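You operate a simulated robot arm through the tools that you are given. There is no shell and no other tool.

The job below is to be done with a simulated robot arm. You get a single attempt, and the scene is never put back.

Task
Top the kettle up to about MIN from the blue saucepan and boil it.
Fine: stand the saucepan back, shut the kettle lid, switch on only then and wait till it clicks off.

The check looks at the end state, three seconds after you hand in, the way a careful person would. Anything else that was tipped, shoved, dropped, spilled or broken makes it a failure. Lids that push on must go on centred and level and be pressed home; caps that screw on are set level and turned clockwise until they are tight.

Robot
A 6-joint arm with a fingered hand, fixed in place. Base frame: the origin is at the foot of the arm, x ahead of it, y to its left, z up; the work surface is at about z = 0.9. Units: m, rad, N and s.
With the tool pointing down near the work surface it reaches from about 0.16 to 0.86 m from the base axis. Its first joint turns from -2.897 to 2.897 rad. Payload 5 kg.
The tool frame sits at the grasp point between the pads (the TCP): z along the fingers, y along the line on which they close. The tips reach 0.036 m beyond it. The gripper opens to 0.12 m. The gripper's body begins 0.042 m behind the TCP. The gripper is a hand of 4 fingers: y runs from the thumb to the fingers, the wrist lies at [-0.019, -0.123, -0.211] in the tool frame, and closing takes about 1.5 s.
Orientation is that of the tool frame in the base frame, as a unit quaternion [w, x, y, z]. With the fingers straight down and the wrist toward the robot, the tool's x, y and z point along [0, 1, 0], [1, 0, 0] and [0, 0, -1] of the base frame.

Tools
- The arm moves only by the tool send_rows. Its argument "increments" is one flat list of numbers, 7 for each row, row after row: the shift along the base's x, y, z in units of 100 mm (1.0 is 100 mm), then the turn, a rotation vector about the base's x, y, z in units of 180 degrees (1.0 is 180 degrees), then the opening, from 0 (shut) to 1 (fully open). In form: [dx, dy, dz, wx, wy, wz, claw, dx, dy, dz, wx, wy, wz, claw, ...]. A call has 1 to 20 rows; each row is the pose to reach, as a shift and turn from the pose commanded when the call began. A call with a number of a shift or a turn outside -1 to 1 is refused whole. Each row takes 0.2 s and may step no farther than 0.05 m and 0.15 rad from the row before; otherwise, or with a gripper value out of range, the whole call is refused. Where a pose cannot be reached the arm comes as near as it can. A force on the tool above 40 N (or 10 N above the force at the start of the call, whichever is more), or a blocked arm, ends the call early, and 0.2 s more pass. The fingers move at their own pace (about 0.045 m/s each) and stop on an object; they squeeze with about 25 N. The grip force told is the motor's: it shows also when the fingers shut on nothing. Time passes only in rows, and 0.2 s behind the last, so rows that repeat a pose let the fingers close. It gives the time, the measured TCP pose, the force on the tool (base axes), the opening and the grip force at its end, in the units of the frame above (readings bear some noise), with the torque about the TCP (base axes, N m) and any sound that the robot's microphone picked up, and new pictures: "show" is both (left out), scene, wrist or none.
- Cameras (640 x 400 px; columns grow to the right, rows downward): "scene" is fixed at [0.3991, 0.6512, 1.7072]; the picture's right is [-0.70, -0.72, 0.00], its down [-0.66, 0.64, -0.40] and it looks along [0.29, -0.28, -0.92] (base axes); focal length 269 px, centre (320, 200). "wrist" rides on the gripper at [0.072, -0.101, -0.142] in the tool frame; the picture's right is [-0.79, 0.29, -0.54], its down [-0.56, -0.70, 0.44] and it looks along [-0.25, 0.65, 0.71] (tool axes); focal length 280 px, centre (320, 200). There is no depth. A picture from a camera that has moved, and an enlarged one, comes with that camera's place and axes in the base frame and with its lens.
- lift_body(by): slides the trunk up (or, below 0, down) by that many m; the arm rides with it, the base frame stays. It gives what a move gives, with no picture.
- preshape(shape): the hand has 4 fingers and takes this shape, open, in about a second: jaw (thumb against the fingers, like two jaws); tri (thumb and two fingers); tip (a fingertip pinch); poke (one finger out to press); point (the index stretched); flat (the hand flat); cup (the hand cupped); fist (a fist). The gripper value then closes the fingers along that shape, each until it touches; the sizes above hold for jaw. It gives what a move gives, with no picture.
- close_up(camera, box): a new picture of the part [left, top, right, bottom] of that camera's present view, enlarged. The clock stands still meanwhile.
- job_done(): hands the job in; it is judged then, once.

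Places have to be worked out from the pictures, the camera data and where the tool is seen. Open the gripper and draw the arm clear of the work before you hand the job in, unless the task says otherwise.

The tools are called after "Call:" as a command line: name --argument value ..., lists and objects as JSON in quotes. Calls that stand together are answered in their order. send_rows: Moves the arm, as the interface text tells. Its arguments: {"type":"object","properties":{"increments":{"type":"array"},"show":{"type":"string","enum":["both","scene","wrist","none"]}},"required":["increments"]} The other tools are called the same way: lift_body (by) slides the trunk up or down; preshape (shape) gives the hand a shape; close_up (camera, box) takes an enlarged picture of a part of a camera's view; job_done () hands the job in.

At the start:

```text
t: 0.0
ee_pos: [0.6168, 0.3635, 1.338]
orientation: [0.0, 0.706, 0.708, 0.001]
wrist_force: [-0.2, -0.7, -0.3]
moment: [0.04, 0.0, -0.01]
width: 0.1196
finger_force: 0.1
shape: jaw
trunk travel left (down, up): [-0.813, 0.027]
```

scene: 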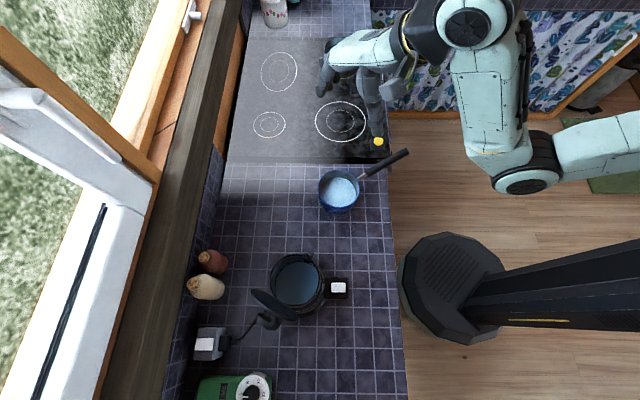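
wrist: 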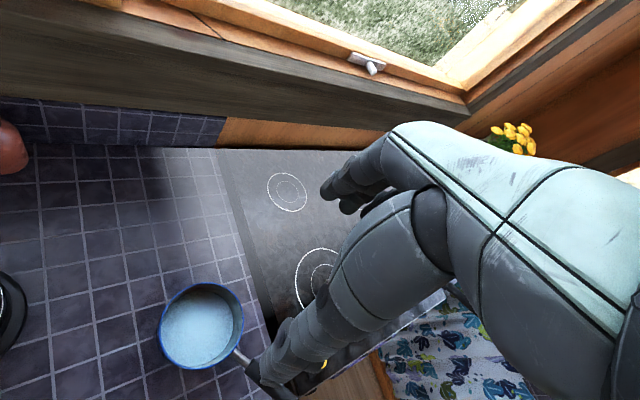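

I start by looking closely at the kettle, the saucepan and the surroundings before moving anything.

Call:
close_up --camera "scene" --box '[180, 230, 380, 355]'

Call:
close_up --camera "scene" --box '[280, 130, 440, 230]'

Call:
close_up --camera "wrist" --box '[100, 240, 356, 400]'

Call:
close_up --camera "scene" --box '[240, 240, 360, 315]'

```text
3.20 times, centred on (280, 292) of scene
camera zoom: at [0.3991, 0.6512, 1.7072], right [-0.7, -0.72, 0.0], down [-0.66, 0.64, -0.4], along [0.29, -0.28, -0.92], focal length 861 px, centre (448, -96)
```

zoom: 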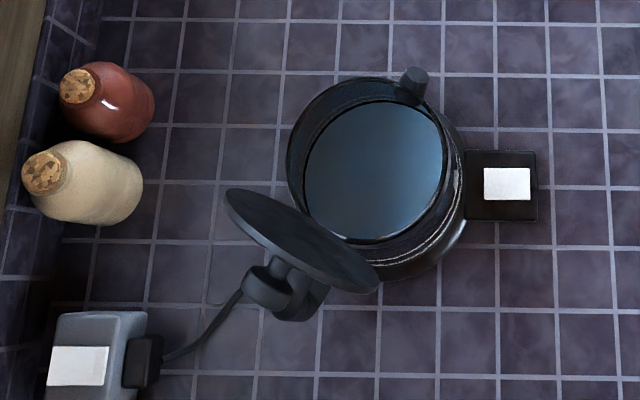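

```text
4.00 times, centred on (360, 180) of scene
camera zoom: at [0.3991, 0.6512, 1.7072], right [-0.7, -0.72, 0.0], down [-0.66, 0.64, -0.4], along [0.29, -0.28, -0.92], focal length 1076 px, centre (160, 280)
```

zoom: 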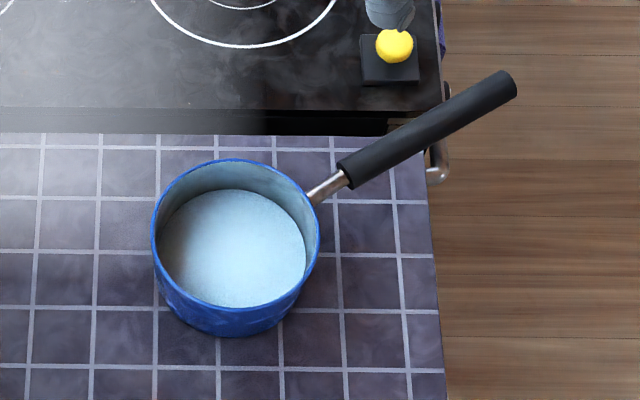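

```text
2.50 times, centred on (228, 320) of wrist
camera zoom: at [0.5156, 0.435, 1.4809], right [0.29, -0.79, 0.54], down [-0.7, -0.56, -0.44], along [0.65, -0.25, -0.71], focal length 701 px, centre (550, -100)
```

zoom: 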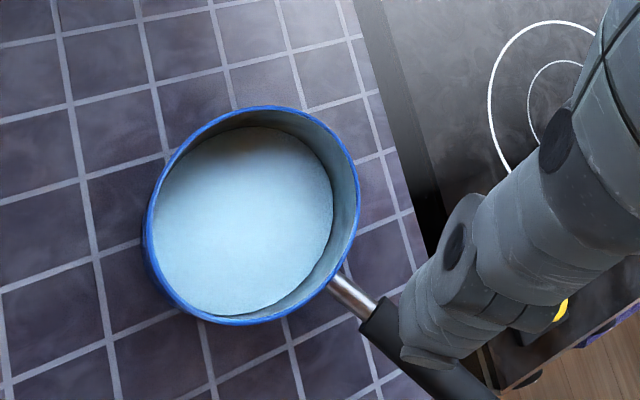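

```text
5.33 times, centred on (300, 278) of scene
camera zoom: at [0.3991, 0.6512, 1.7072], right [-0.7, -0.72, 0.0], down [-0.66, 0.64, -0.4], along [0.29, -0.28, -0.92], focal length 1435 px, centre (427, -213)
```

zoom: 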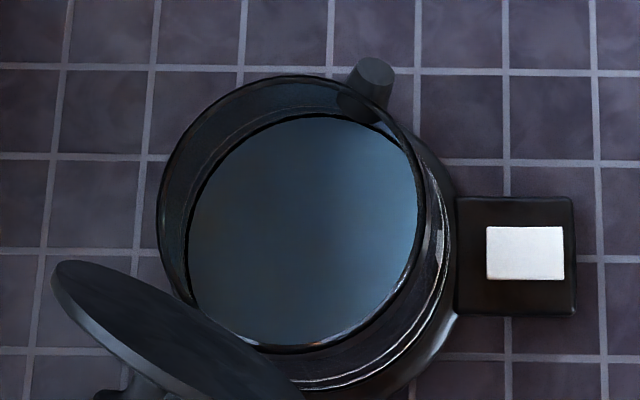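

The kettle (lid open, hinged at its far-left side) is near (0.49, 0.635). The saucepan rim centre is at about (0.614, 0.361, 0.96), with its handle pointing toward -y. I first swing the wrist camera toward the kettle to find the level window, the MIN mark and the switch.

Call:
send_rows --increments '[-0.2, 0.14, -0.05, 0, 0, 0.04, 1, -0.4, 0.28, -0.1, 0, 0, 0.08, 1, -0.6, 0.42, -0.15, 0, 0, 0.12, 1, -0.8, 0.56, -0.2, 0, 0, 0.16, 1, -1.0, 0.7, -0.25, 0, 0, 0.2, 1, -1.0, 0.7, -0.25, 0, 0, 0.2, 1]' --show "both"

```text
t: 1.4
ee_pos: [0.5156, 0.4317, 1.3125]
orientation: [0.0, 0.454, 0.891, 0.0]
wrist_force: [0.0, 0.4, 0.6]
moment: [0.01, 0.02, 0.03]
width: 0.1196
finger_force: 0.0
shape: jaw
trunk travel left (down, up): [-0.813, 0.027]
camera wrist: at [0.3914, 0.4309, 1.4557], right [0.7, -0.47, 0.54], down [-0.24, -0.86, -0.44], along [0.68, 0.18, -0.71], focal length 280 px, centre (320, 200)
```

scene: 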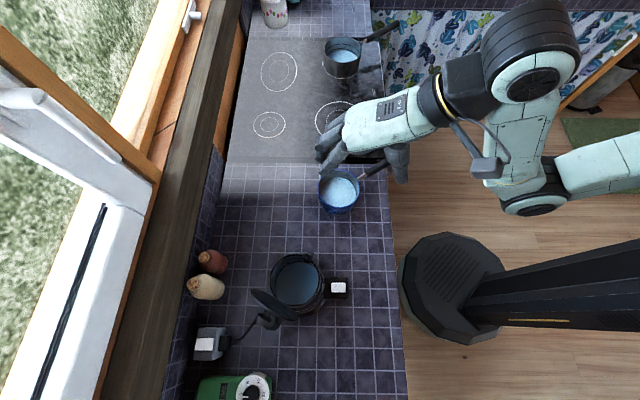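
wrist: 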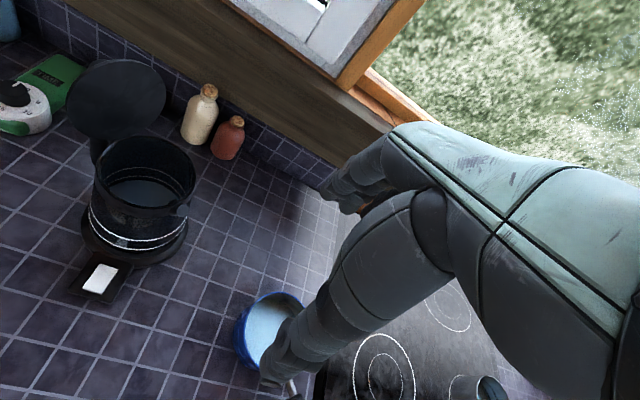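

The kettle is now visible from its front side, with white ring lines on the body and a label on the base. I zoom in on it.

Call:
close_up --camera "wrist" --box '[56, 50, 216, 150]'

Call:
close_up --camera "wrist" --box '[60, 120, 220, 220]'

Call:
close_up --camera "wrist" --box '[56, 210, 216, 310]'

```text
4.00 times, centred on (136, 100) of wrist
camera zoom: at [0.3914, 0.4309, 1.4557], right [0.7, -0.47, 0.54], down [-0.24, -0.86, -0.44], along [0.68, 0.18, -0.71], focal length 1122 px, centre (1056, 600)
```

zoom: 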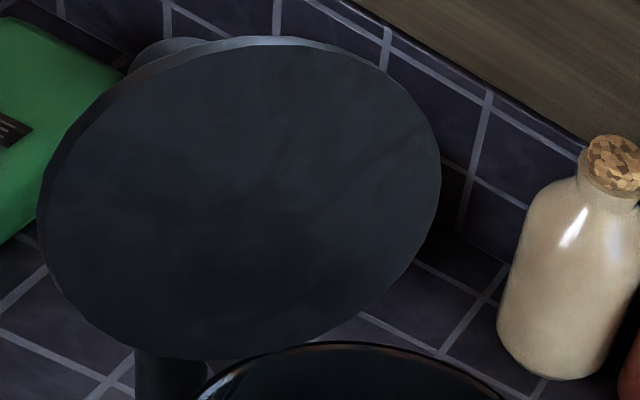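

```text
4.00 times, centred on (140, 170) of wrist
camera zoom: at [0.3914, 0.4309, 1.4557], right [0.7, -0.47, 0.54], down [-0.24, -0.86, -0.44], along [0.68, 0.18, -0.71], focal length 1122 px, centre (1040, 320)
```

zoom: 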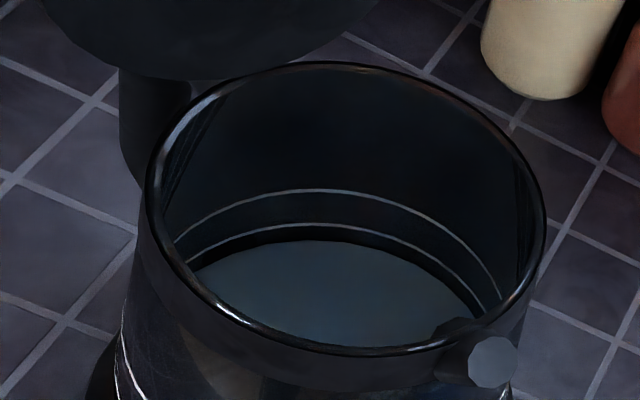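

```text
4.00 times, centred on (136, 260) of wrist
camera zoom: at [0.3914, 0.4309, 1.4557], right [0.7, -0.47, 0.54], down [-0.24, -0.86, -0.44], along [0.68, 0.18, -0.71], focal length 1122 px, centre (1056, -40)
```

zoom: 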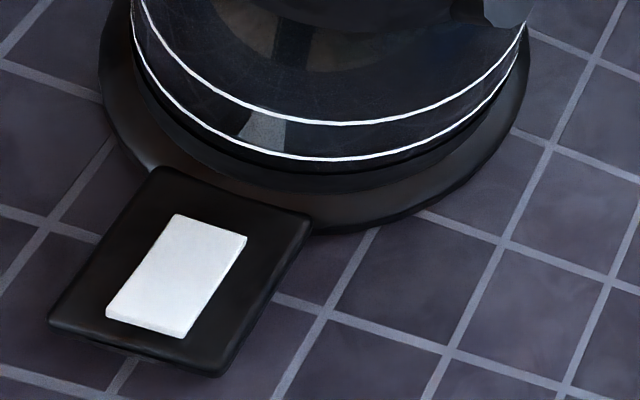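

Two white rings sit low on the kettle body, and the present water surface looks to be below the lower ring. I zoom in further for any MIN text and for the water line.

Call:
close_up --camera "wrist" --box '[80, 195, 200, 270]'

Call:
close_up --camera "scene" --box '[292, 262, 348, 297]'

Call:
close_up --camera "scene" --box '[292, 285, 356, 325]'

Call:
close_up --camera "wrist" --box '[100, 160, 180, 210]'

```text
5.33 times, centred on (140, 232) of wrist
camera zoom: at [0.3914, 0.4309, 1.4557], right [0.7, -0.47, 0.54], down [-0.24, -0.86, -0.44], along [0.68, 0.18, -0.71], focal length 1495 px, centre (1280, 27)
```

zoom: 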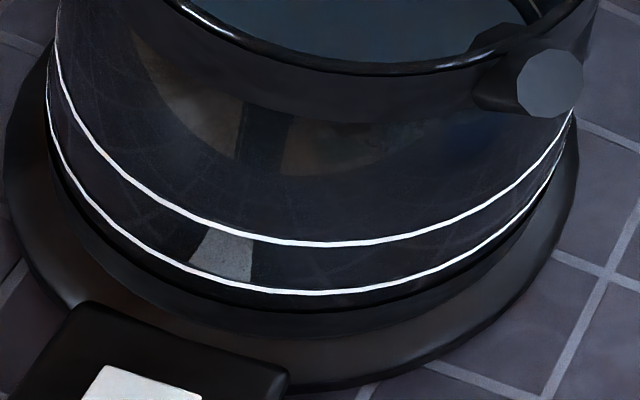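

```text
11.43 times, centred on (320, 280) of scene
camera zoom: at [0.3991, 0.6512, 1.7072], right [-0.7, -0.72, 0.0], down [-0.66, 0.64, -0.4], along [0.29, -0.28, -0.92], focal length 3075 px, centre (320, -709)
```

zoom: 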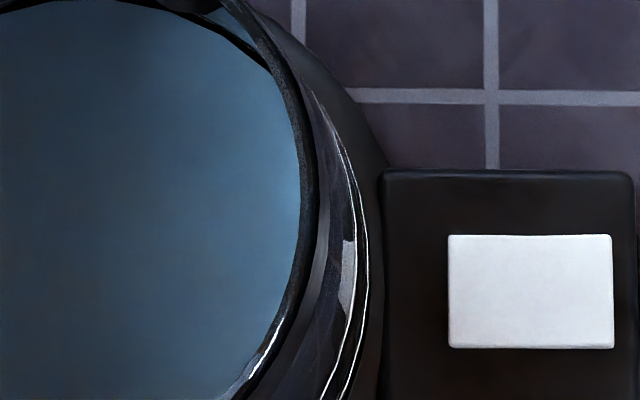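

```text
10.00 times, centred on (324, 305) of scene
camera zoom: at [0.3991, 0.6512, 1.7072], right [-0.7, -0.72, 0.0], down [-0.66, 0.64, -0.4], along [0.29, -0.28, -0.92], focal length 2691 px, centre (280, -850)
```

zoom: 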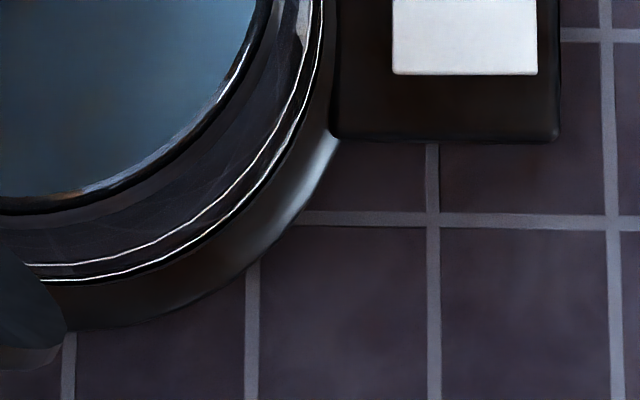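

```text
8.00 times, centred on (140, 185) of wrist
camera zoom: at [0.3914, 0.4309, 1.4557], right [0.7, -0.47, 0.54], down [-0.24, -0.86, -0.44], along [0.68, 0.18, -0.71], focal length 2243 px, centre (1760, 320)
```

zoom: 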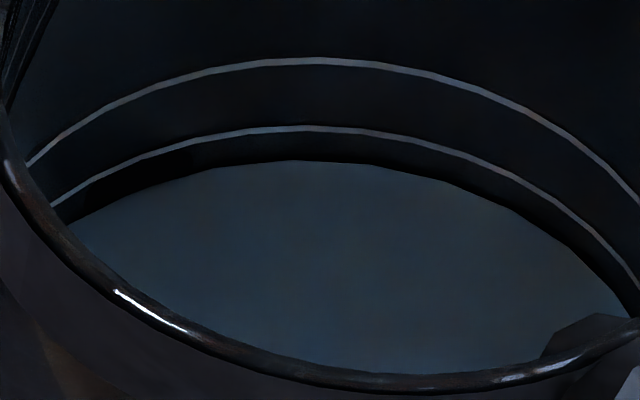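

Rim of the kettle: about (0.495, 0.64, 1.08), radius 0.057. The white rings are at about z 0.964 and 0.990, and the water is near 0.948, so MIN needs roughly 2 cm more. Next I move over the pan handle, which I judge to lie near z 0.97 and run from (0.593, 0.257) to (0.563, 0.109), with the hand turned square to it.

Call:
send_rows --increments '[0.08, -0.25, -0.12, 0, 0, -0.033, 1, 0.16, -0.5, -0.24, 0, 0, -0.066, 1, 0.24, -0.75, -0.36, 0, 0, -0.099, 1, 0.33, -1.0, -0.5, 0, 0, -0.132, 1]' --show "none"

Call:
send_rows --increments '[0.08, -0.25, -0.12, 0, 0, -0.033, 1, 0.16, -0.5, -0.24, 0, 0, -0.066, 1, 0.24, -0.75, -0.36, 0, 0, -0.099, 1, 0.33, -1.0, -0.5, 0, 0, -0.132, 1]' --show "both"

```text
t: 2.4
ee_pos: [0.5499, 0.3307, 1.2623]
orientation: [0.0, 0.628, 0.779, 0.002]
wrist_force: [0.1, -0.1, 1.0]
moment: [0.01, -0.01, 0.0]
width: 0.1197
finger_force: 0.1
shape: jaw
trunk travel left (down, up): [-0.813, 0.027]
```

```text
t: 3.4
ee_pos: [0.5845, 0.2304, 1.2132]
orientation: [0.0, 0.775, 0.632, 0.002]
wrist_force: [0.5, 0.2, 0.5]
moment: [0.01, 0.0, 0.03]
width: 0.1195
finger_force: 0.1
shape: jaw
trunk travel left (down, up): [-0.813, 0.027]
camera wrist: at [0.4992, 0.3208, 1.3557], right [0.12, -0.83, 0.54], down [-0.8, -0.41, -0.44], along [0.59, -0.38, -0.71], focal length 280 px, centre (320, 200)
```

scene: 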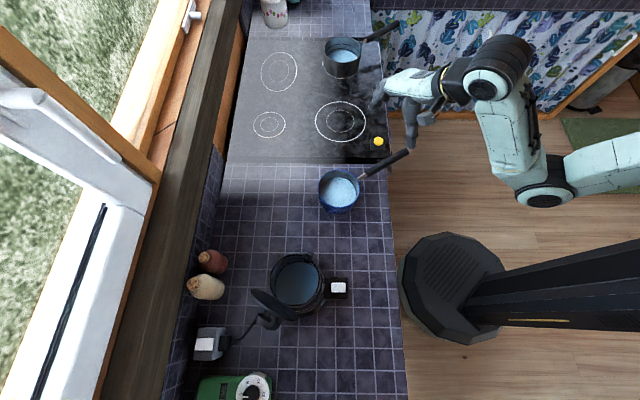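
wrist: 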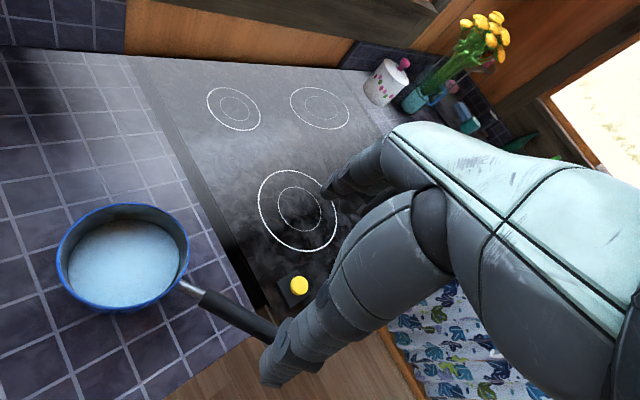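

I can see the pan handle both ways now; I zoom in on both views to triangulate it.

Call:
close_up --camera "wrist" --box '[50, 190, 306, 350]'

Call:
close_up --camera "scene" --box '[300, 130, 428, 210]'

```text
2.50 times, centred on (178, 270) of wrist
camera zoom: at [0.4992, 0.3208, 1.3557], right [0.12, -0.83, 0.54], down [-0.8, -0.41, -0.44], along [0.59, -0.38, -0.71], focal length 701 px, centre (675, 25)
```

zoom: 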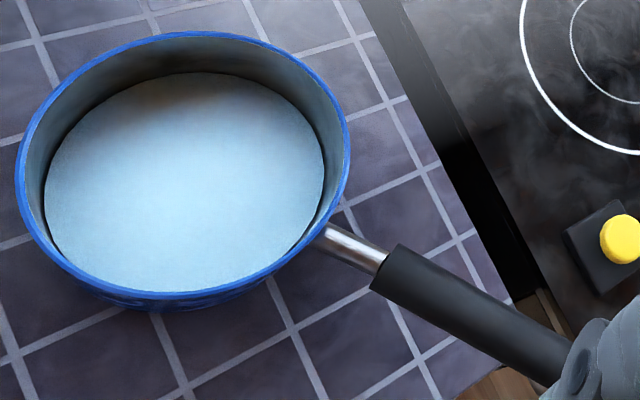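

```text
5.00 times, centred on (364, 170) of scene
camera zoom: at [0.3991, 0.6512, 1.7072], right [-0.7, -0.72, 0.0], down [-0.66, 0.64, -0.4], along [0.29, -0.28, -0.92], focal length 1345 px, centre (100, 350)
```

zoom: 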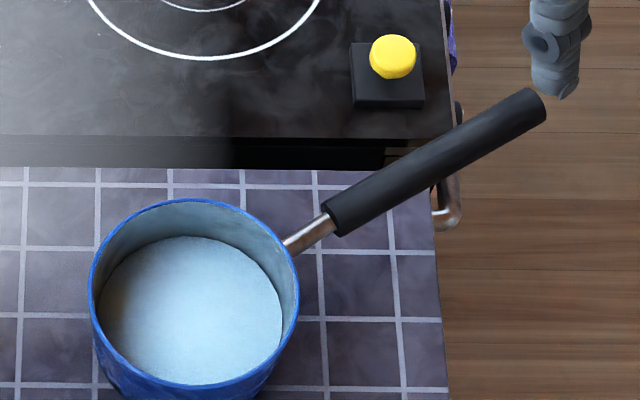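

The handle axis runs horizontally at z≈0.966 through (0.596, 0.256) and (0.572, 0.151), and the hand is already square to it within about 1°. I descend toward a grip at (0.584, 0.205), stopping about 6 cm above it to check.

Call:
send_rows --increments '[0, -0.13, -0.33, 0, 0, -0.004, 1, 0, -0.25, -0.66, 0, 0, -0.007, 1, 0, -0.25, -1.0, 0, 0, -0.007, 1]' --show "none"

Call:
send_rows --increments '[0, 0, -0.3, 0, 0, 0, 1, 0, 0, -0.6, 0, 0, 0, 1, 0, 0, -0.85, 0, 0, 0, 1, 0, 0, -0.85, 0, 0, 0, 1]' --show "both"

```text
t: 4.2
ee_pos: [0.5853, 0.2086, 1.1107]
orientation: [0.001, 0.781, 0.624, 0.0]
wrist_force: [0.0, -0.3, -0.5]
moment: [-0.03, 0.03, -0.03]
width: 0.1197
finger_force: 0.1
shape: jaw
trunk travel left (down, up): [-0.813, 0.027]
```

```text
t: 5.2
ee_pos: [0.585, 0.2099, 1.0278]
orientation: [0.001, 0.782, 0.624, 0.001]
wrist_force: [-0.3, 0.0, -0.5]
moment: [0.0, -0.01, 0.01]
width: 0.1198
finger_force: 0.0
shape: jaw
trunk travel left (down, up): [-0.813, 0.027]
camera wrist: at [0.5017, 0.3015, 1.1702], right [0.11, -0.83, 0.54], down [-0.81, -0.39, -0.44], along [0.58, -0.39, -0.71], focal length 280 px, centre (320, 200)
```

scene: 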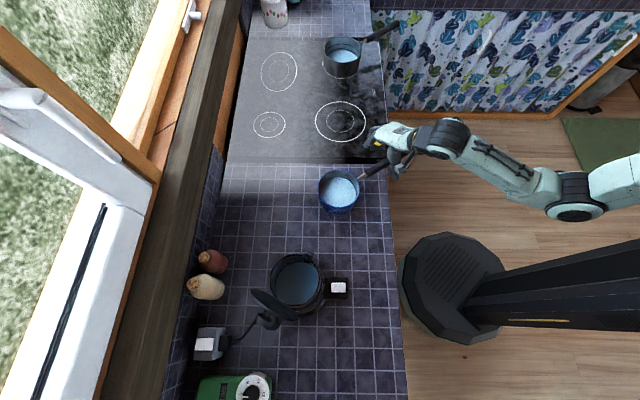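
wrist: 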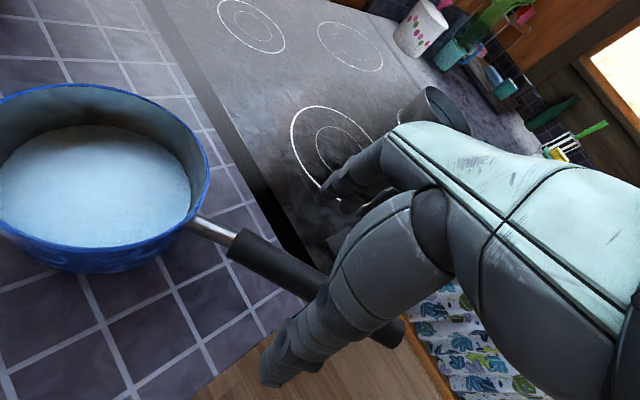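

The fingers' far side is near the stove's yellow knob at about (0.661, 0.112), so I partly close the hand here (to about 6 cm) before descending and check the clearance.

Call:
send_rows --increments '[0, 0, 0, 0, 0, 0, 0.5, 0, 0, 0, 0, 0, 0, 0.5, 0, 0, 0, 0, 0, 0, 0.5, 0, 0, 0, 0, 0, 0, 0.5]' --show "both"

Call:
close_up --camera "scene" --box '[320, 110, 448, 190]'

Call:
close_up --camera "wrist" --box '[190, 120, 446, 280]'

```text
t: 6.2
ee_pos: [0.5834, 0.2087, 1.0279]
orientation: [0.002, 0.782, 0.623, 0.001]
wrist_force: [-0.4, 0.5, 0.5]
moment: [-0.02, 0.02, -0.01]
width: 0.0604
finger_force: 0.1
shape: jaw
trunk travel left (down, up): [-0.813, 0.027]
camera wrist: at [0.5019, 0.3016, 1.1706], right [0.11, -0.83, 0.54], down [-0.81, -0.39, -0.44], along [0.58, -0.39, -0.71], focal length 280 px, centre (320, 200)
```

scene: 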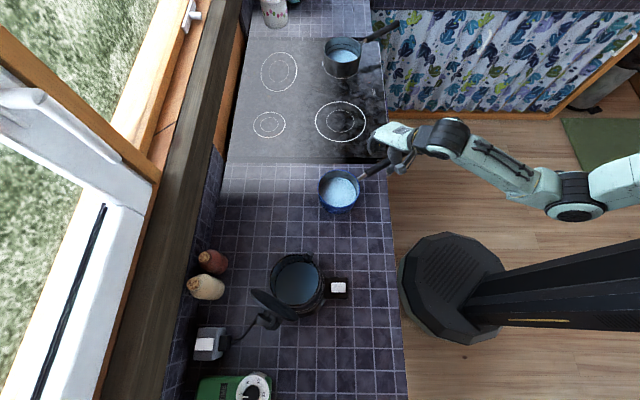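
wrist: 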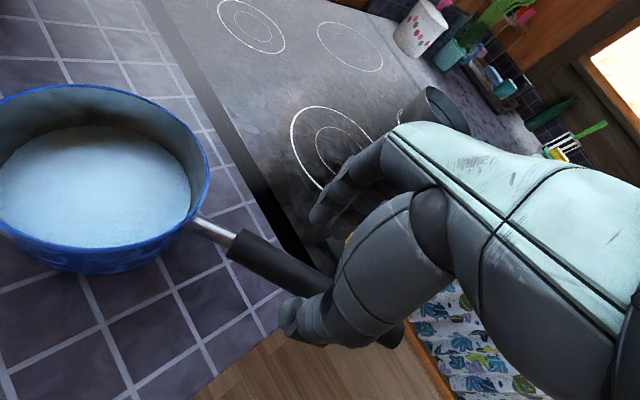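

```text
5.00 times, centred on (384, 150) of scene
camera zoom: at [0.3991, 0.6512, 1.7072], right [-0.7, -0.72, 0.0], down [-0.66, 0.64, -0.4], along [0.29, -0.28, -0.92], focal length 1345 px, centre (0, 450)
```

zoom: 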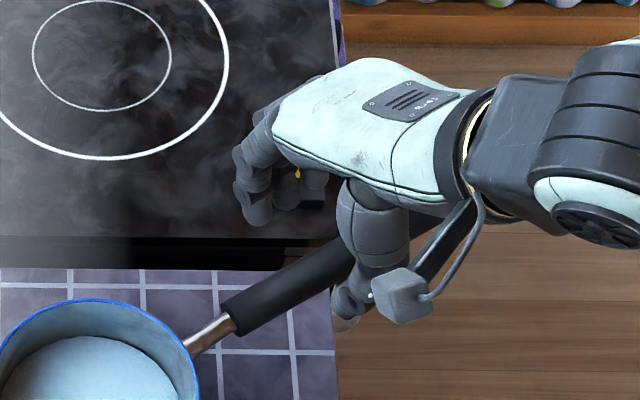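

```text
2.50 times, centred on (318, 200) of wrist
camera zoom: at [0.5019, 0.3016, 1.1706], right [0.11, -0.83, 0.54], down [-0.81, -0.39, -0.44], along [0.58, -0.39, -0.71], focal length 701 px, centre (325, 200)
```

zoom: 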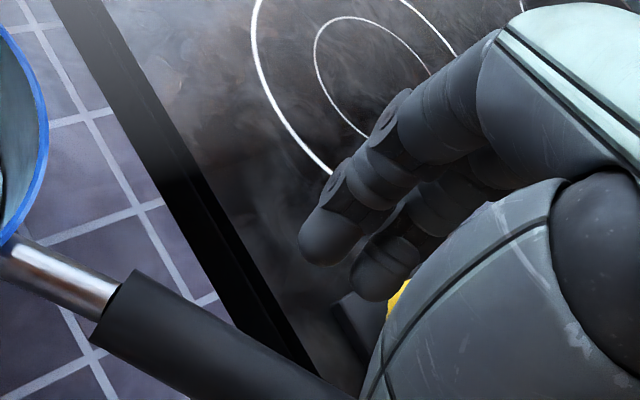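

The knob is close to the outer fingers, so I shift 1.2 cm along the handle toward the pan, narrow the opening to 5 cm, and descend partway.

Call:
send_rows --increments '[0.025, 0.06, 0, 0, 0, 0, 0.42, 0.05, 0.12, 0, 0, 0, 0, 0.42, 0.05, 0.12, -0.1, 0, 0, 0, 0.42, 0.05, 0.12, -0.2, 0, 0, 0, 0.42, 0.05, 0.12, -0.3, 0, 0, 0, 0.42, 0.05, 0.12, -0.3, 0, 0, 0, 0.42]' --show "both"

Call:
close_up --camera "scene" --box '[340, 120, 420, 170]'

Call:
close_up --camera "wrist" --box '[190, 160, 446, 320]'

```text
t: 7.6
ee_pos: [0.5882, 0.2207, 0.9976]
orientation: [0.001, 0.782, 0.624, 0.0]
wrist_force: [-0.1, 0.1, 0.4]
moment: [0.02, -0.01, -0.01]
width: 0.0508
finger_force: 0.0
shape: jaw
trunk travel left (down, up): [-0.813, 0.027]
camera wrist: at [0.5055, 0.3125, 1.1403], right [0.11, -0.83, 0.54], down [-0.81, -0.39, -0.44], along [0.58, -0.39, -0.71], focal length 280 px, centre (320, 200)
```

scene: 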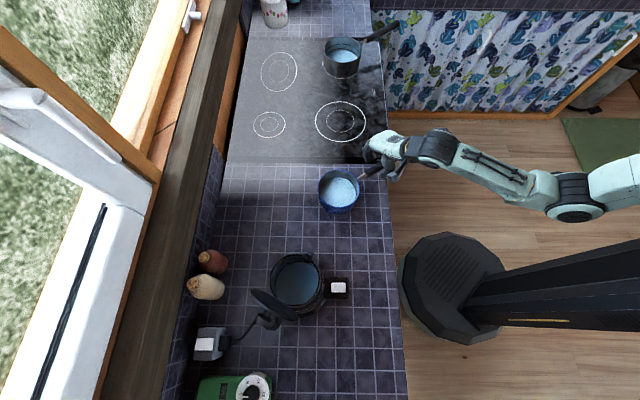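
wrist: 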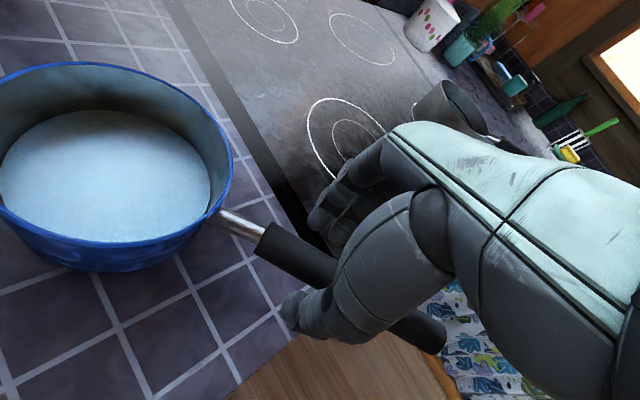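

```text
8.00 times, centred on (380, 145) of scene
camera zoom: at [0.3991, 0.6512, 1.7072], right [-0.7, -0.72, 0.0], down [-0.66, 0.64, -0.4], along [0.29, -0.28, -0.92], focal length 2153 px, centre (-160, 640)
```

zoom: 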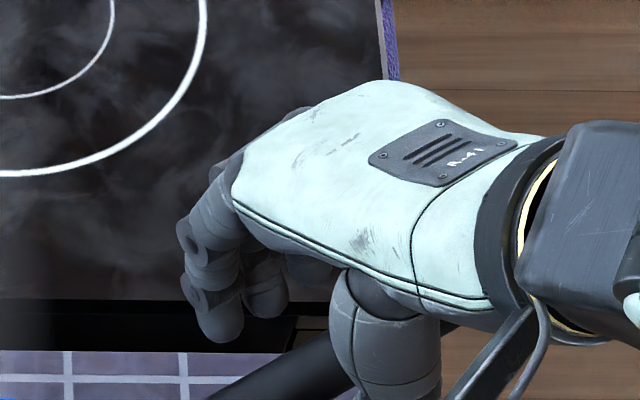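

```text
2.50 times, centred on (318, 240) of wrist
camera zoom: at [0.5055, 0.3125, 1.1403], right [0.11, -0.83, 0.54], down [-0.81, -0.39, -0.44], along [0.58, -0.39, -0.71], focal length 701 px, centre (325, 100)
```

zoom: 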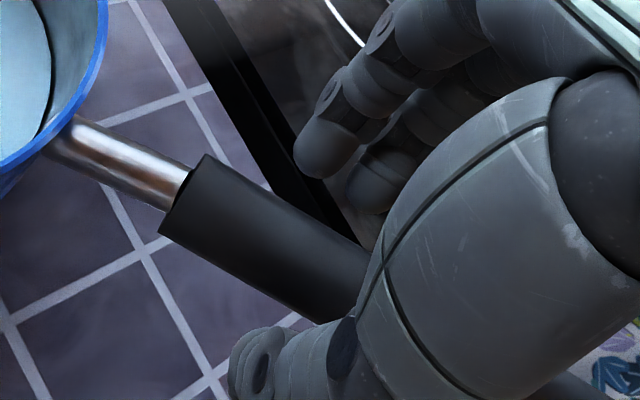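

The handle sits between thumb and fingers, and the fingertips have clear space. I go down the last 3 cm to handle height.

Call:
send_rows --increments '[0, 0, -0.08, 0, 0, 0, 0.42, 0, 0, -0.16, 0, 0, 0, 0.42, 0, 0, -0.24, 0, 0, 0, 0.42, 0, 0, -0.31, 0, 0, 0, 0.42, 0, 0, -0.31, 0, 0, 0, 0.42]' --show "both"

Call:
close_up --camera "wrist" --box '[190, 160, 446, 320]'

Call:
close_up --camera "scene" --box '[340, 130, 420, 180]'

```text
t: 8.8
ee_pos: [0.5886, 0.2206, 0.9673]
orientation: [0.0, 0.781, 0.624, 0.0]
wrist_force: [0.0, 0.4, 0.2]
moment: [0.0, 0.04, 0.03]
width: 0.0511
finger_force: 0.0
shape: jaw
trunk travel left (down, up): [-0.813, 0.027]
camera wrist: at [0.5057, 0.3128, 1.1095], right [0.11, -0.83, 0.54], down [-0.81, -0.39, -0.44], along [0.58, -0.39, -0.71], focal length 280 px, centre (320, 200)
```

scene: 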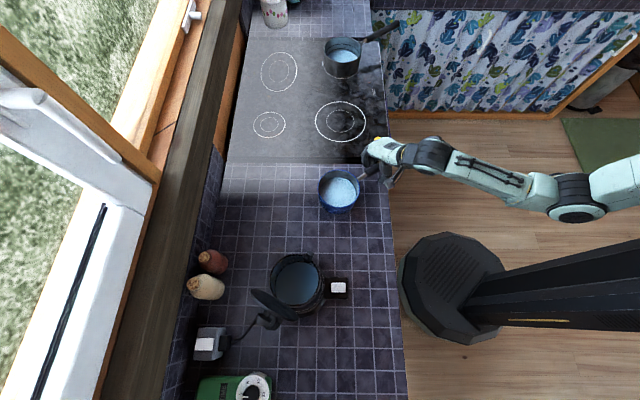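
wrist: 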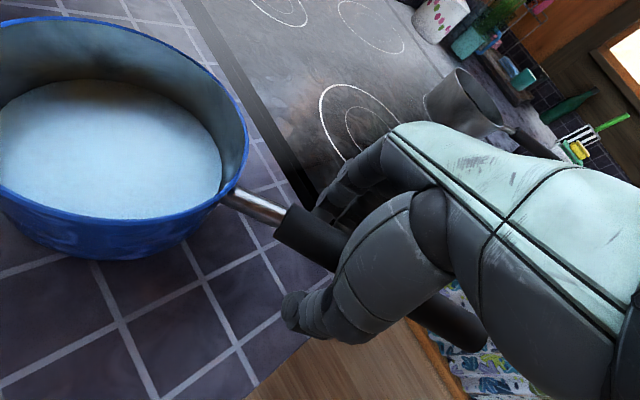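

```text
2.50 times, centred on (318, 240) of wrist
camera zoom: at [0.5057, 0.3128, 1.1095], right [0.11, -0.83, 0.54], down [-0.81, -0.39, -0.44], along [0.58, -0.39, -0.71], focal length 701 px, centre (325, 100)
```

zoom: 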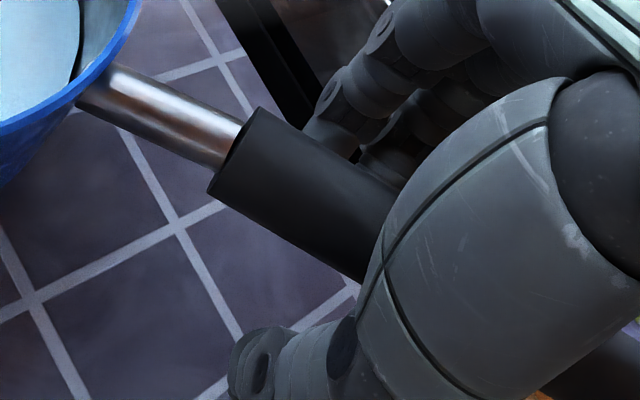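

```text
8.00 times, centred on (380, 155) of scene
camera zoom: at [0.3991, 0.6512, 1.7072], right [-0.7, -0.72, 0.0], down [-0.66, 0.64, -0.4], along [0.29, -0.28, -0.92], focal length 2153 px, centre (-160, 560)
```

zoom: 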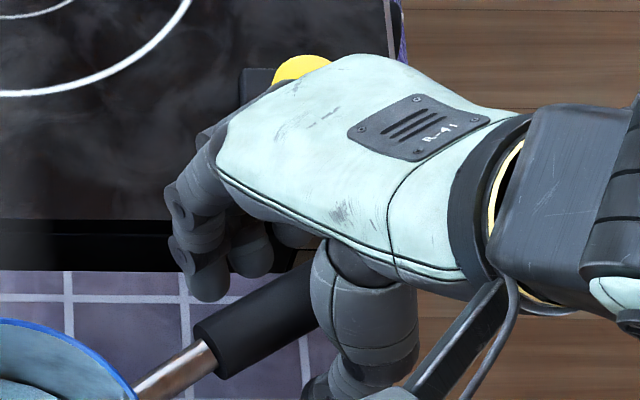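

The hand is around the handle and clear of the knob. I close the hand and let it settle.

Call:
send_rows --increments '[0, 0, 0, 0, 0, 0, 0, 0, 0, 0, 0, 0, 0, 0, 0, 0, 0, 0, 0, 0, 0, 0, 0, 0, 0, 0, 0, 0, 0, 0, 0, 0, 0, 0, 0, 0, 0, 0, 0, 0, 0, 0, 0, 0, 0, 0, 0, 0, 0, 0, 0, 0, 0, 0, 0, 0]' --show "both"

Call:
close_up --camera "wrist" --box '[190, 160, 446, 320]'

```text
t: 10.6
ee_pos: [0.5879, 0.2199, 0.9662]
orientation: [0.0, 0.782, 0.624, 0.001]
wrist_force: [0.7, 0.4, 0.3]
moment: [-0.01, -0.06, -0.08]
width: 0.003
finger_force: 24.8
shape: jaw
trunk travel left (down, up): [-0.813, 0.027]
camera wrist: at [0.506, 0.3129, 1.1094], right [0.11, -0.83, 0.54], down [-0.81, -0.39, -0.44], along [0.58, -0.39, -0.71], focal length 280 px, centre (320, 200)
```

scene: 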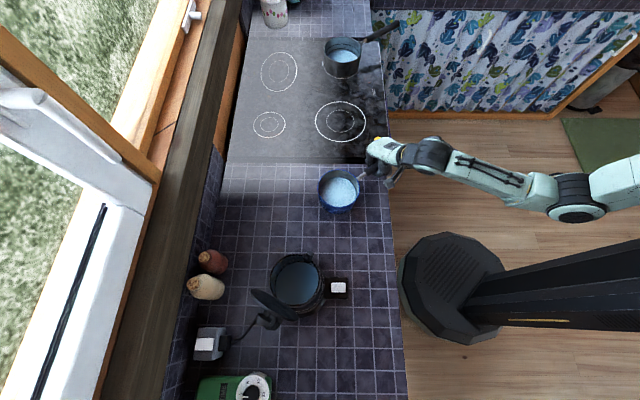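
wrist: 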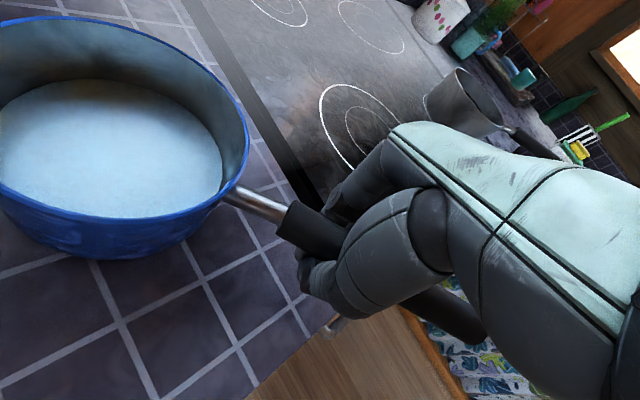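

```text
2.50 times, centred on (318, 240) of wrist
camera zoom: at [0.506, 0.3129, 1.1094], right [0.11, -0.83, 0.54], down [-0.81, -0.39, -0.44], along [0.58, -0.39, -0.71], focal length 701 px, centre (325, 100)
```

zoom: 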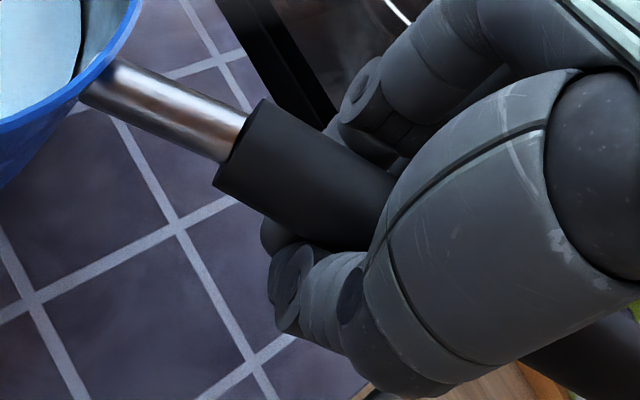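

The fingers closed with 25 N, though the reported opening is only 3 mm, so they may be wrapped under the handle. I do a tiny 6 mm test lift to see whether the load comes onto the hand and whether the pan stays level.

Call:
send_rows --increments '[0, 0, 0.02, 0, 0, 0, 0, 0, 0, 0.04, 0, 0, 0, 0, 0, 0, 0.06, 0, 0, 0, 0, 0, 0, 0.06, 0, 0, 0, 0]' --show "both"

Call:
close_up --camera "wrist" --box '[190, 160, 446, 320]'

Call:
close_up --camera "scene" --box '[300, 130, 428, 210]'

```text
t: 11.6
ee_pos: [0.5877, 0.2204, 0.9731]
orientation: [0.0, 0.782, 0.624, 0.0]
wrist_force: [0.6, 0.8, -2.6]
moment: [-0.02, -0.04, -0.06]
width: 0.003
finger_force: 25.1
shape: jaw
trunk travel left (down, up): [-0.813, 0.027]
camera wrist: at [0.5048, 0.3128, 1.1158], right [0.11, -0.83, 0.54], down [-0.81, -0.39, -0.44], along [0.58, -0.39, -0.71], focal length 280 px, centre (320, 200)
```

scene: 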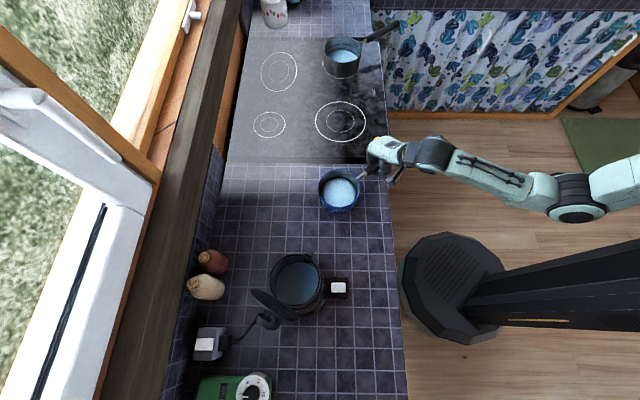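
wrist: 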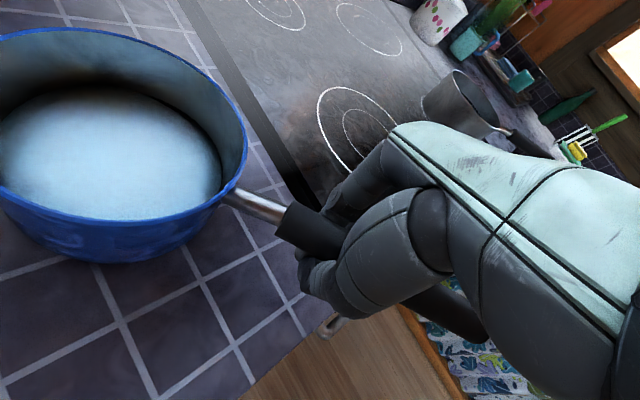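

```text
2.50 times, centred on (318, 240) of wrist
camera zoom: at [0.5048, 0.3128, 1.1158], right [0.11, -0.83, 0.54], down [-0.81, -0.39, -0.44], along [0.58, -0.39, -0.71], focal length 701 px, centre (325, 100)
```

zoom: 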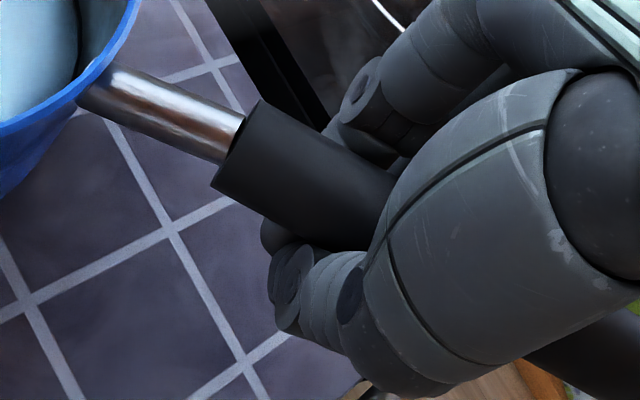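

```text
5.00 times, centred on (364, 170) of scene
camera zoom: at [0.3991, 0.6512, 1.7072], right [-0.7, -0.72, 0.0], down [-0.66, 0.64, -0.4], along [0.29, -0.28, -0.92], focal length 1345 px, centre (100, 350)
```

zoom: 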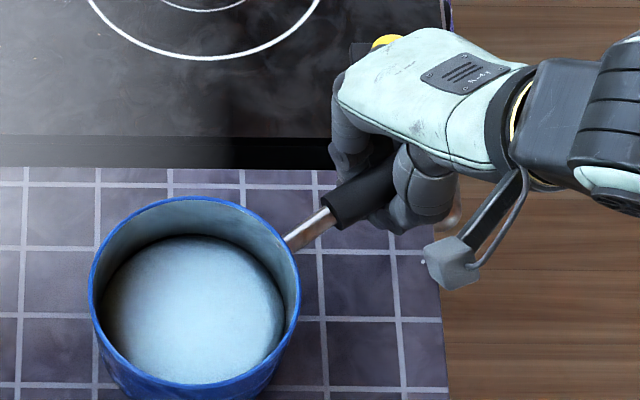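

The load reads only 2.6 N with almost no moment, so the pan is pivoting loosely in caged fingers; the handle evidently slopes up toward its tip (start z≈0.966, tip z≈0.99), so my pads closed below it. I set it back down and release to regrip properly.

Call:
send_rows --increments '[0, 0, -0.02, 0, 0, 0, 0, 0, 0, -0.04, 0, 0, 0, 0, 0, 0, -0.065, 0, 0, 0, 0, 0, 0, -0.065, 0, 0, 0, 0.15, 0, 0, -0.065, 0, 0, 0, 0.3, 0, 0, -0.065, 0, 0, 0, 0.45, 0, 0, -0.065, 0, 0, 0, 0.45, 0, 0, -0.065, 0, 0, 0, 0.45]' --show "both"

Call:
close_up --camera "wrist" --box '[230, 160, 550, 360]'

Call:
close_up --camera "scene" --box '[300, 130, 428, 210]'

```text
t: 13.4
ee_pos: [0.588, 0.2181, 0.9664]
orientation: [0.001, 0.782, 0.623, 0.0]
wrist_force: [0.0, 0.6, 0.1]
moment: [0.03, 0.0, -0.02]
width: 0.0531
finger_force: 0.0
shape: jaw
trunk travel left (down, up): [-0.813, 0.027]
camera wrist: at [0.5055, 0.3119, 1.1094], right [0.11, -0.83, 0.54], down [-0.81, -0.39, -0.44], along [0.58, -0.39, -0.71], focal length 280 px, centre (320, 200)
```

scene: 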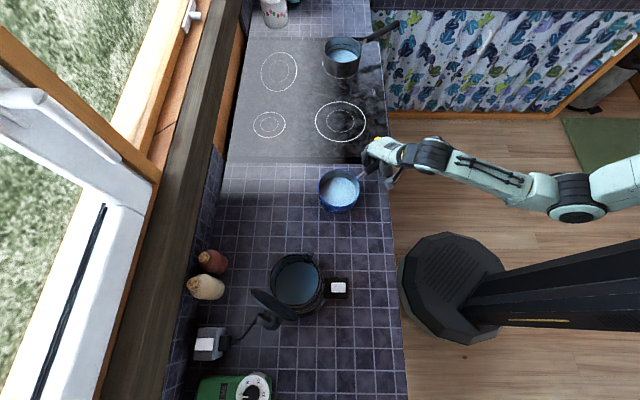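
wrist: 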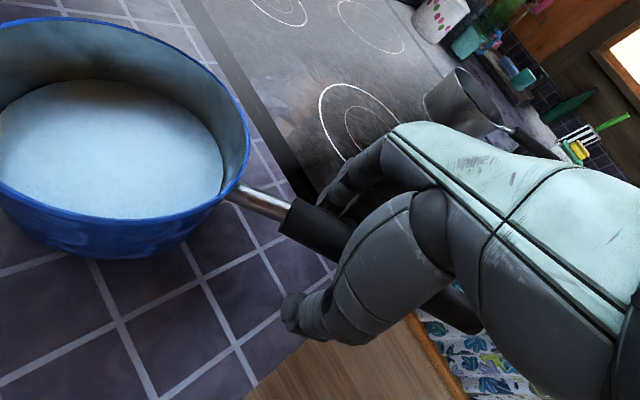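

```text
2.00 times, centred on (390, 260) of wrist
camera zoom: at [0.5055, 0.3119, 1.1094], right [0.11, -0.83, 0.54], down [-0.81, -0.39, -0.44], along [0.58, -0.39, -0.71], focal length 561 px, centre (180, 80)
```

zoom: 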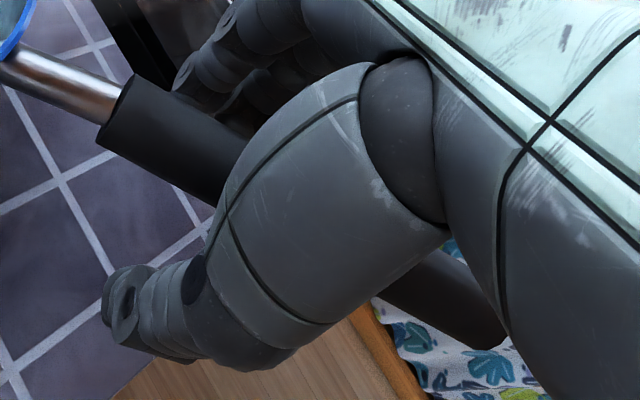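

```text
5.00 times, centred on (364, 170) of scene
camera zoom: at [0.3991, 0.6512, 1.7072], right [-0.7, -0.72, 0.0], down [-0.66, 0.64, -0.4], along [0.29, -0.28, -0.92], focal length 1345 px, centre (100, 350)
```

zoom: 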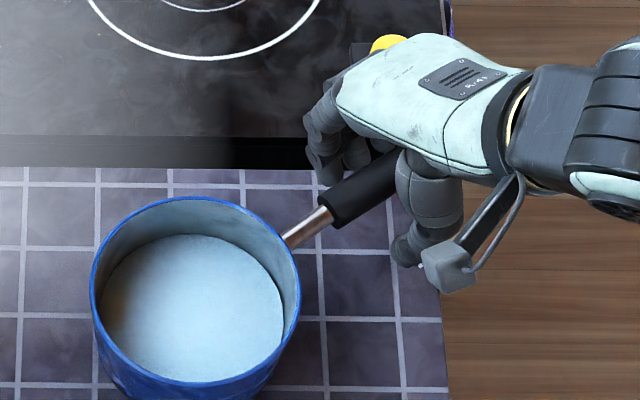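

The tip triangulates to z≈0.99, so the handle slopes about 9°. I tilt the hand 9° to match it and raise it about 1 cm so the pads sit on the handle's centreline, then check.

Call:
send_rows --increments '[0, 0.01, 0.04, -0.016, 0.0037, 0, 0.45, 0, 0.02, 0.08, -0.032, 0.0074, 0, 0.45, 0, 0.02, 0.1, -0.0488, 0.011, 0, 0.45, 0, 0.02, 0.1, -0.0488, 0.011, 0, 0.45]' --show "both"

Call:
close_up --camera "wrist" --box '[230, 160, 550, 360]'

Call:
close_up --camera "scene" --box '[300, 130, 428, 210]'

```text
t: 14.4
ee_pos: [0.5882, 0.2208, 0.977]
orientation: [0.049, 0.779, 0.622, -0.06]
wrist_force: [0.5, 0.6, -0.2]
moment: [-0.03, -0.02, 0.01]
width: 0.0537
finger_force: 0.0
shape: jaw
trunk travel left (down, up): [-0.813, 0.027]
camera wrist: at [0.5094, 0.3353, 1.1061], right [0.13, -0.74, 0.66], down [-0.82, -0.45, -0.35], along [0.56, -0.5, -0.66], focal length 280 px, centre (320, 200)
```

scene: 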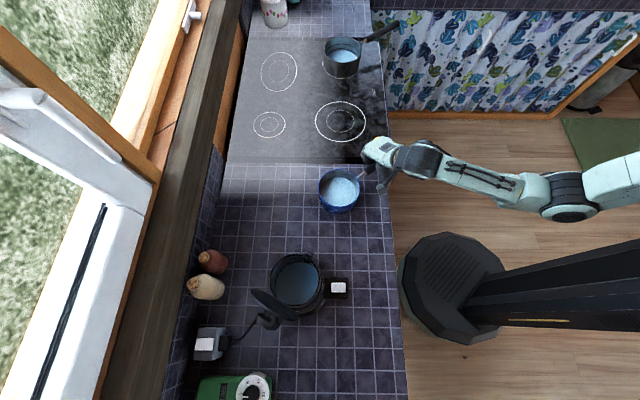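
wrist: 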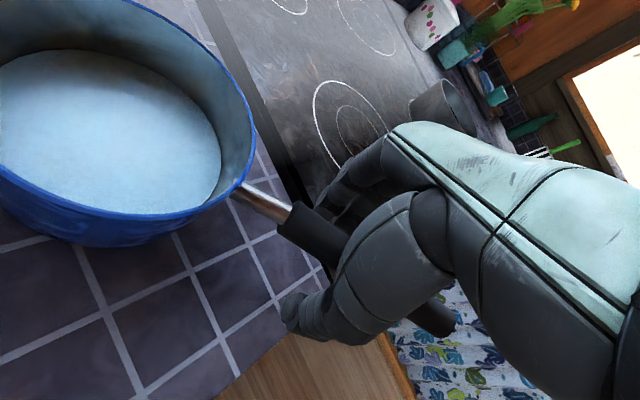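

```text
2.00 times, centred on (390, 260) of wrist
camera zoom: at [0.5094, 0.3353, 1.1061], right [0.13, -0.74, 0.66], down [-0.82, -0.45, -0.35], along [0.56, -0.5, -0.66], focal length 561 px, centre (180, 80)
```

zoom: 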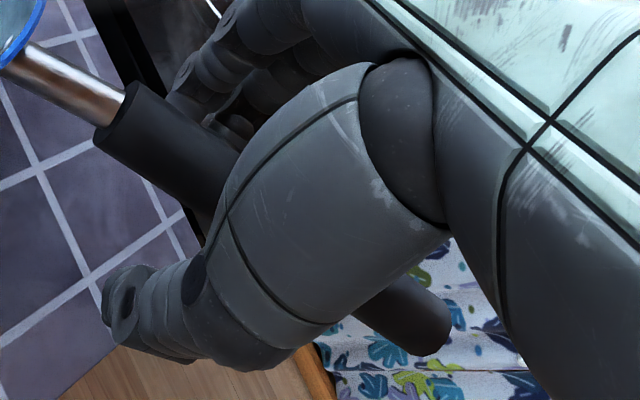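

```text
5.00 times, centred on (364, 170) of scene
camera zoom: at [0.3991, 0.6512, 1.7072], right [-0.7, -0.72, 0.0], down [-0.66, 0.64, -0.4], along [0.29, -0.28, -0.92], focal length 1345 px, centre (100, 350)
```

zoom: 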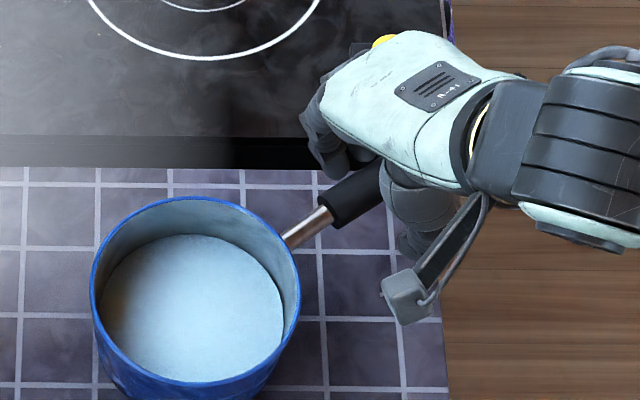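

In the tool frame the handle axis now coincides with the line through the TCP within about 3 mm at both ends. I close the hand again.

Call:
send_rows --increments '[0, 0, 0, 0, 0, 0, 0, 0, 0, 0, 0, 0, 0, 0, 0, 0, 0, 0, 0, 0, 0, 0, 0, 0, 0, 0, 0, 0, 0, 0, 0, 0, 0, 0, 0, 0, 0, 0, 0, 0, 0, 0, 0, 0, 0, 0, 0, 0, 0, 0, 0, 0, 0, 0, 0, 0]' --show "both"

Call:
close_up --camera "wrist" --box '[230, 160, 550, 360]'

```text
t: 16.2
ee_pos: [0.588, 0.2208, 0.976]
orientation: [0.05, 0.778, 0.623, -0.061]
wrist_force: [-0.5, 0.8, -0.4]
moment: [-0.02, -0.08, 0.12]
width: 0.0051
finger_force: 25.1
shape: jaw
trunk travel left (down, up): [-0.813, 0.027]
camera wrist: at [0.5096, 0.3354, 1.1061], right [0.13, -0.74, 0.66], down [-0.82, -0.45, -0.35], along [0.56, -0.5, -0.67], focal length 280 px, centre (320, 200)
```

scene: 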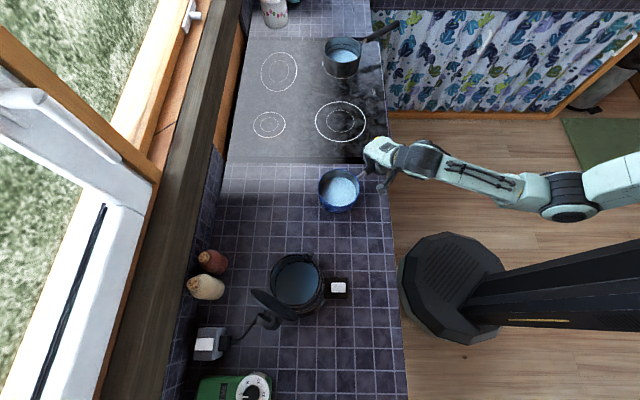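
wrist: 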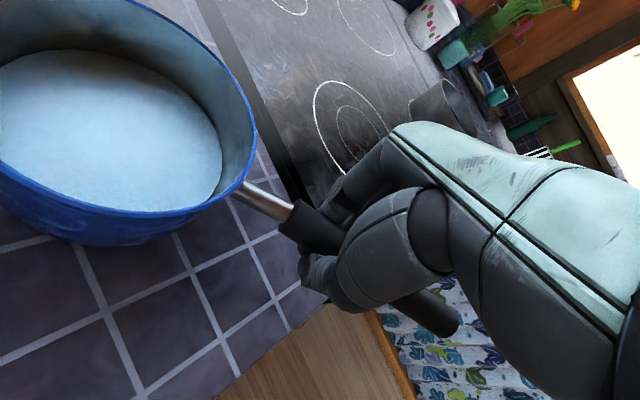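

```text
2.00 times, centred on (390, 260) of wrist
camera zoom: at [0.5096, 0.3354, 1.1061], right [0.13, -0.74, 0.66], down [-0.82, -0.45, -0.35], along [0.56, -0.5, -0.67], focal length 561 px, centre (180, 80)
```

zoom: 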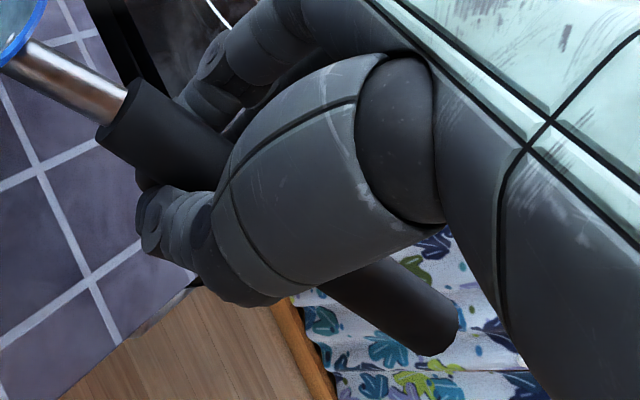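

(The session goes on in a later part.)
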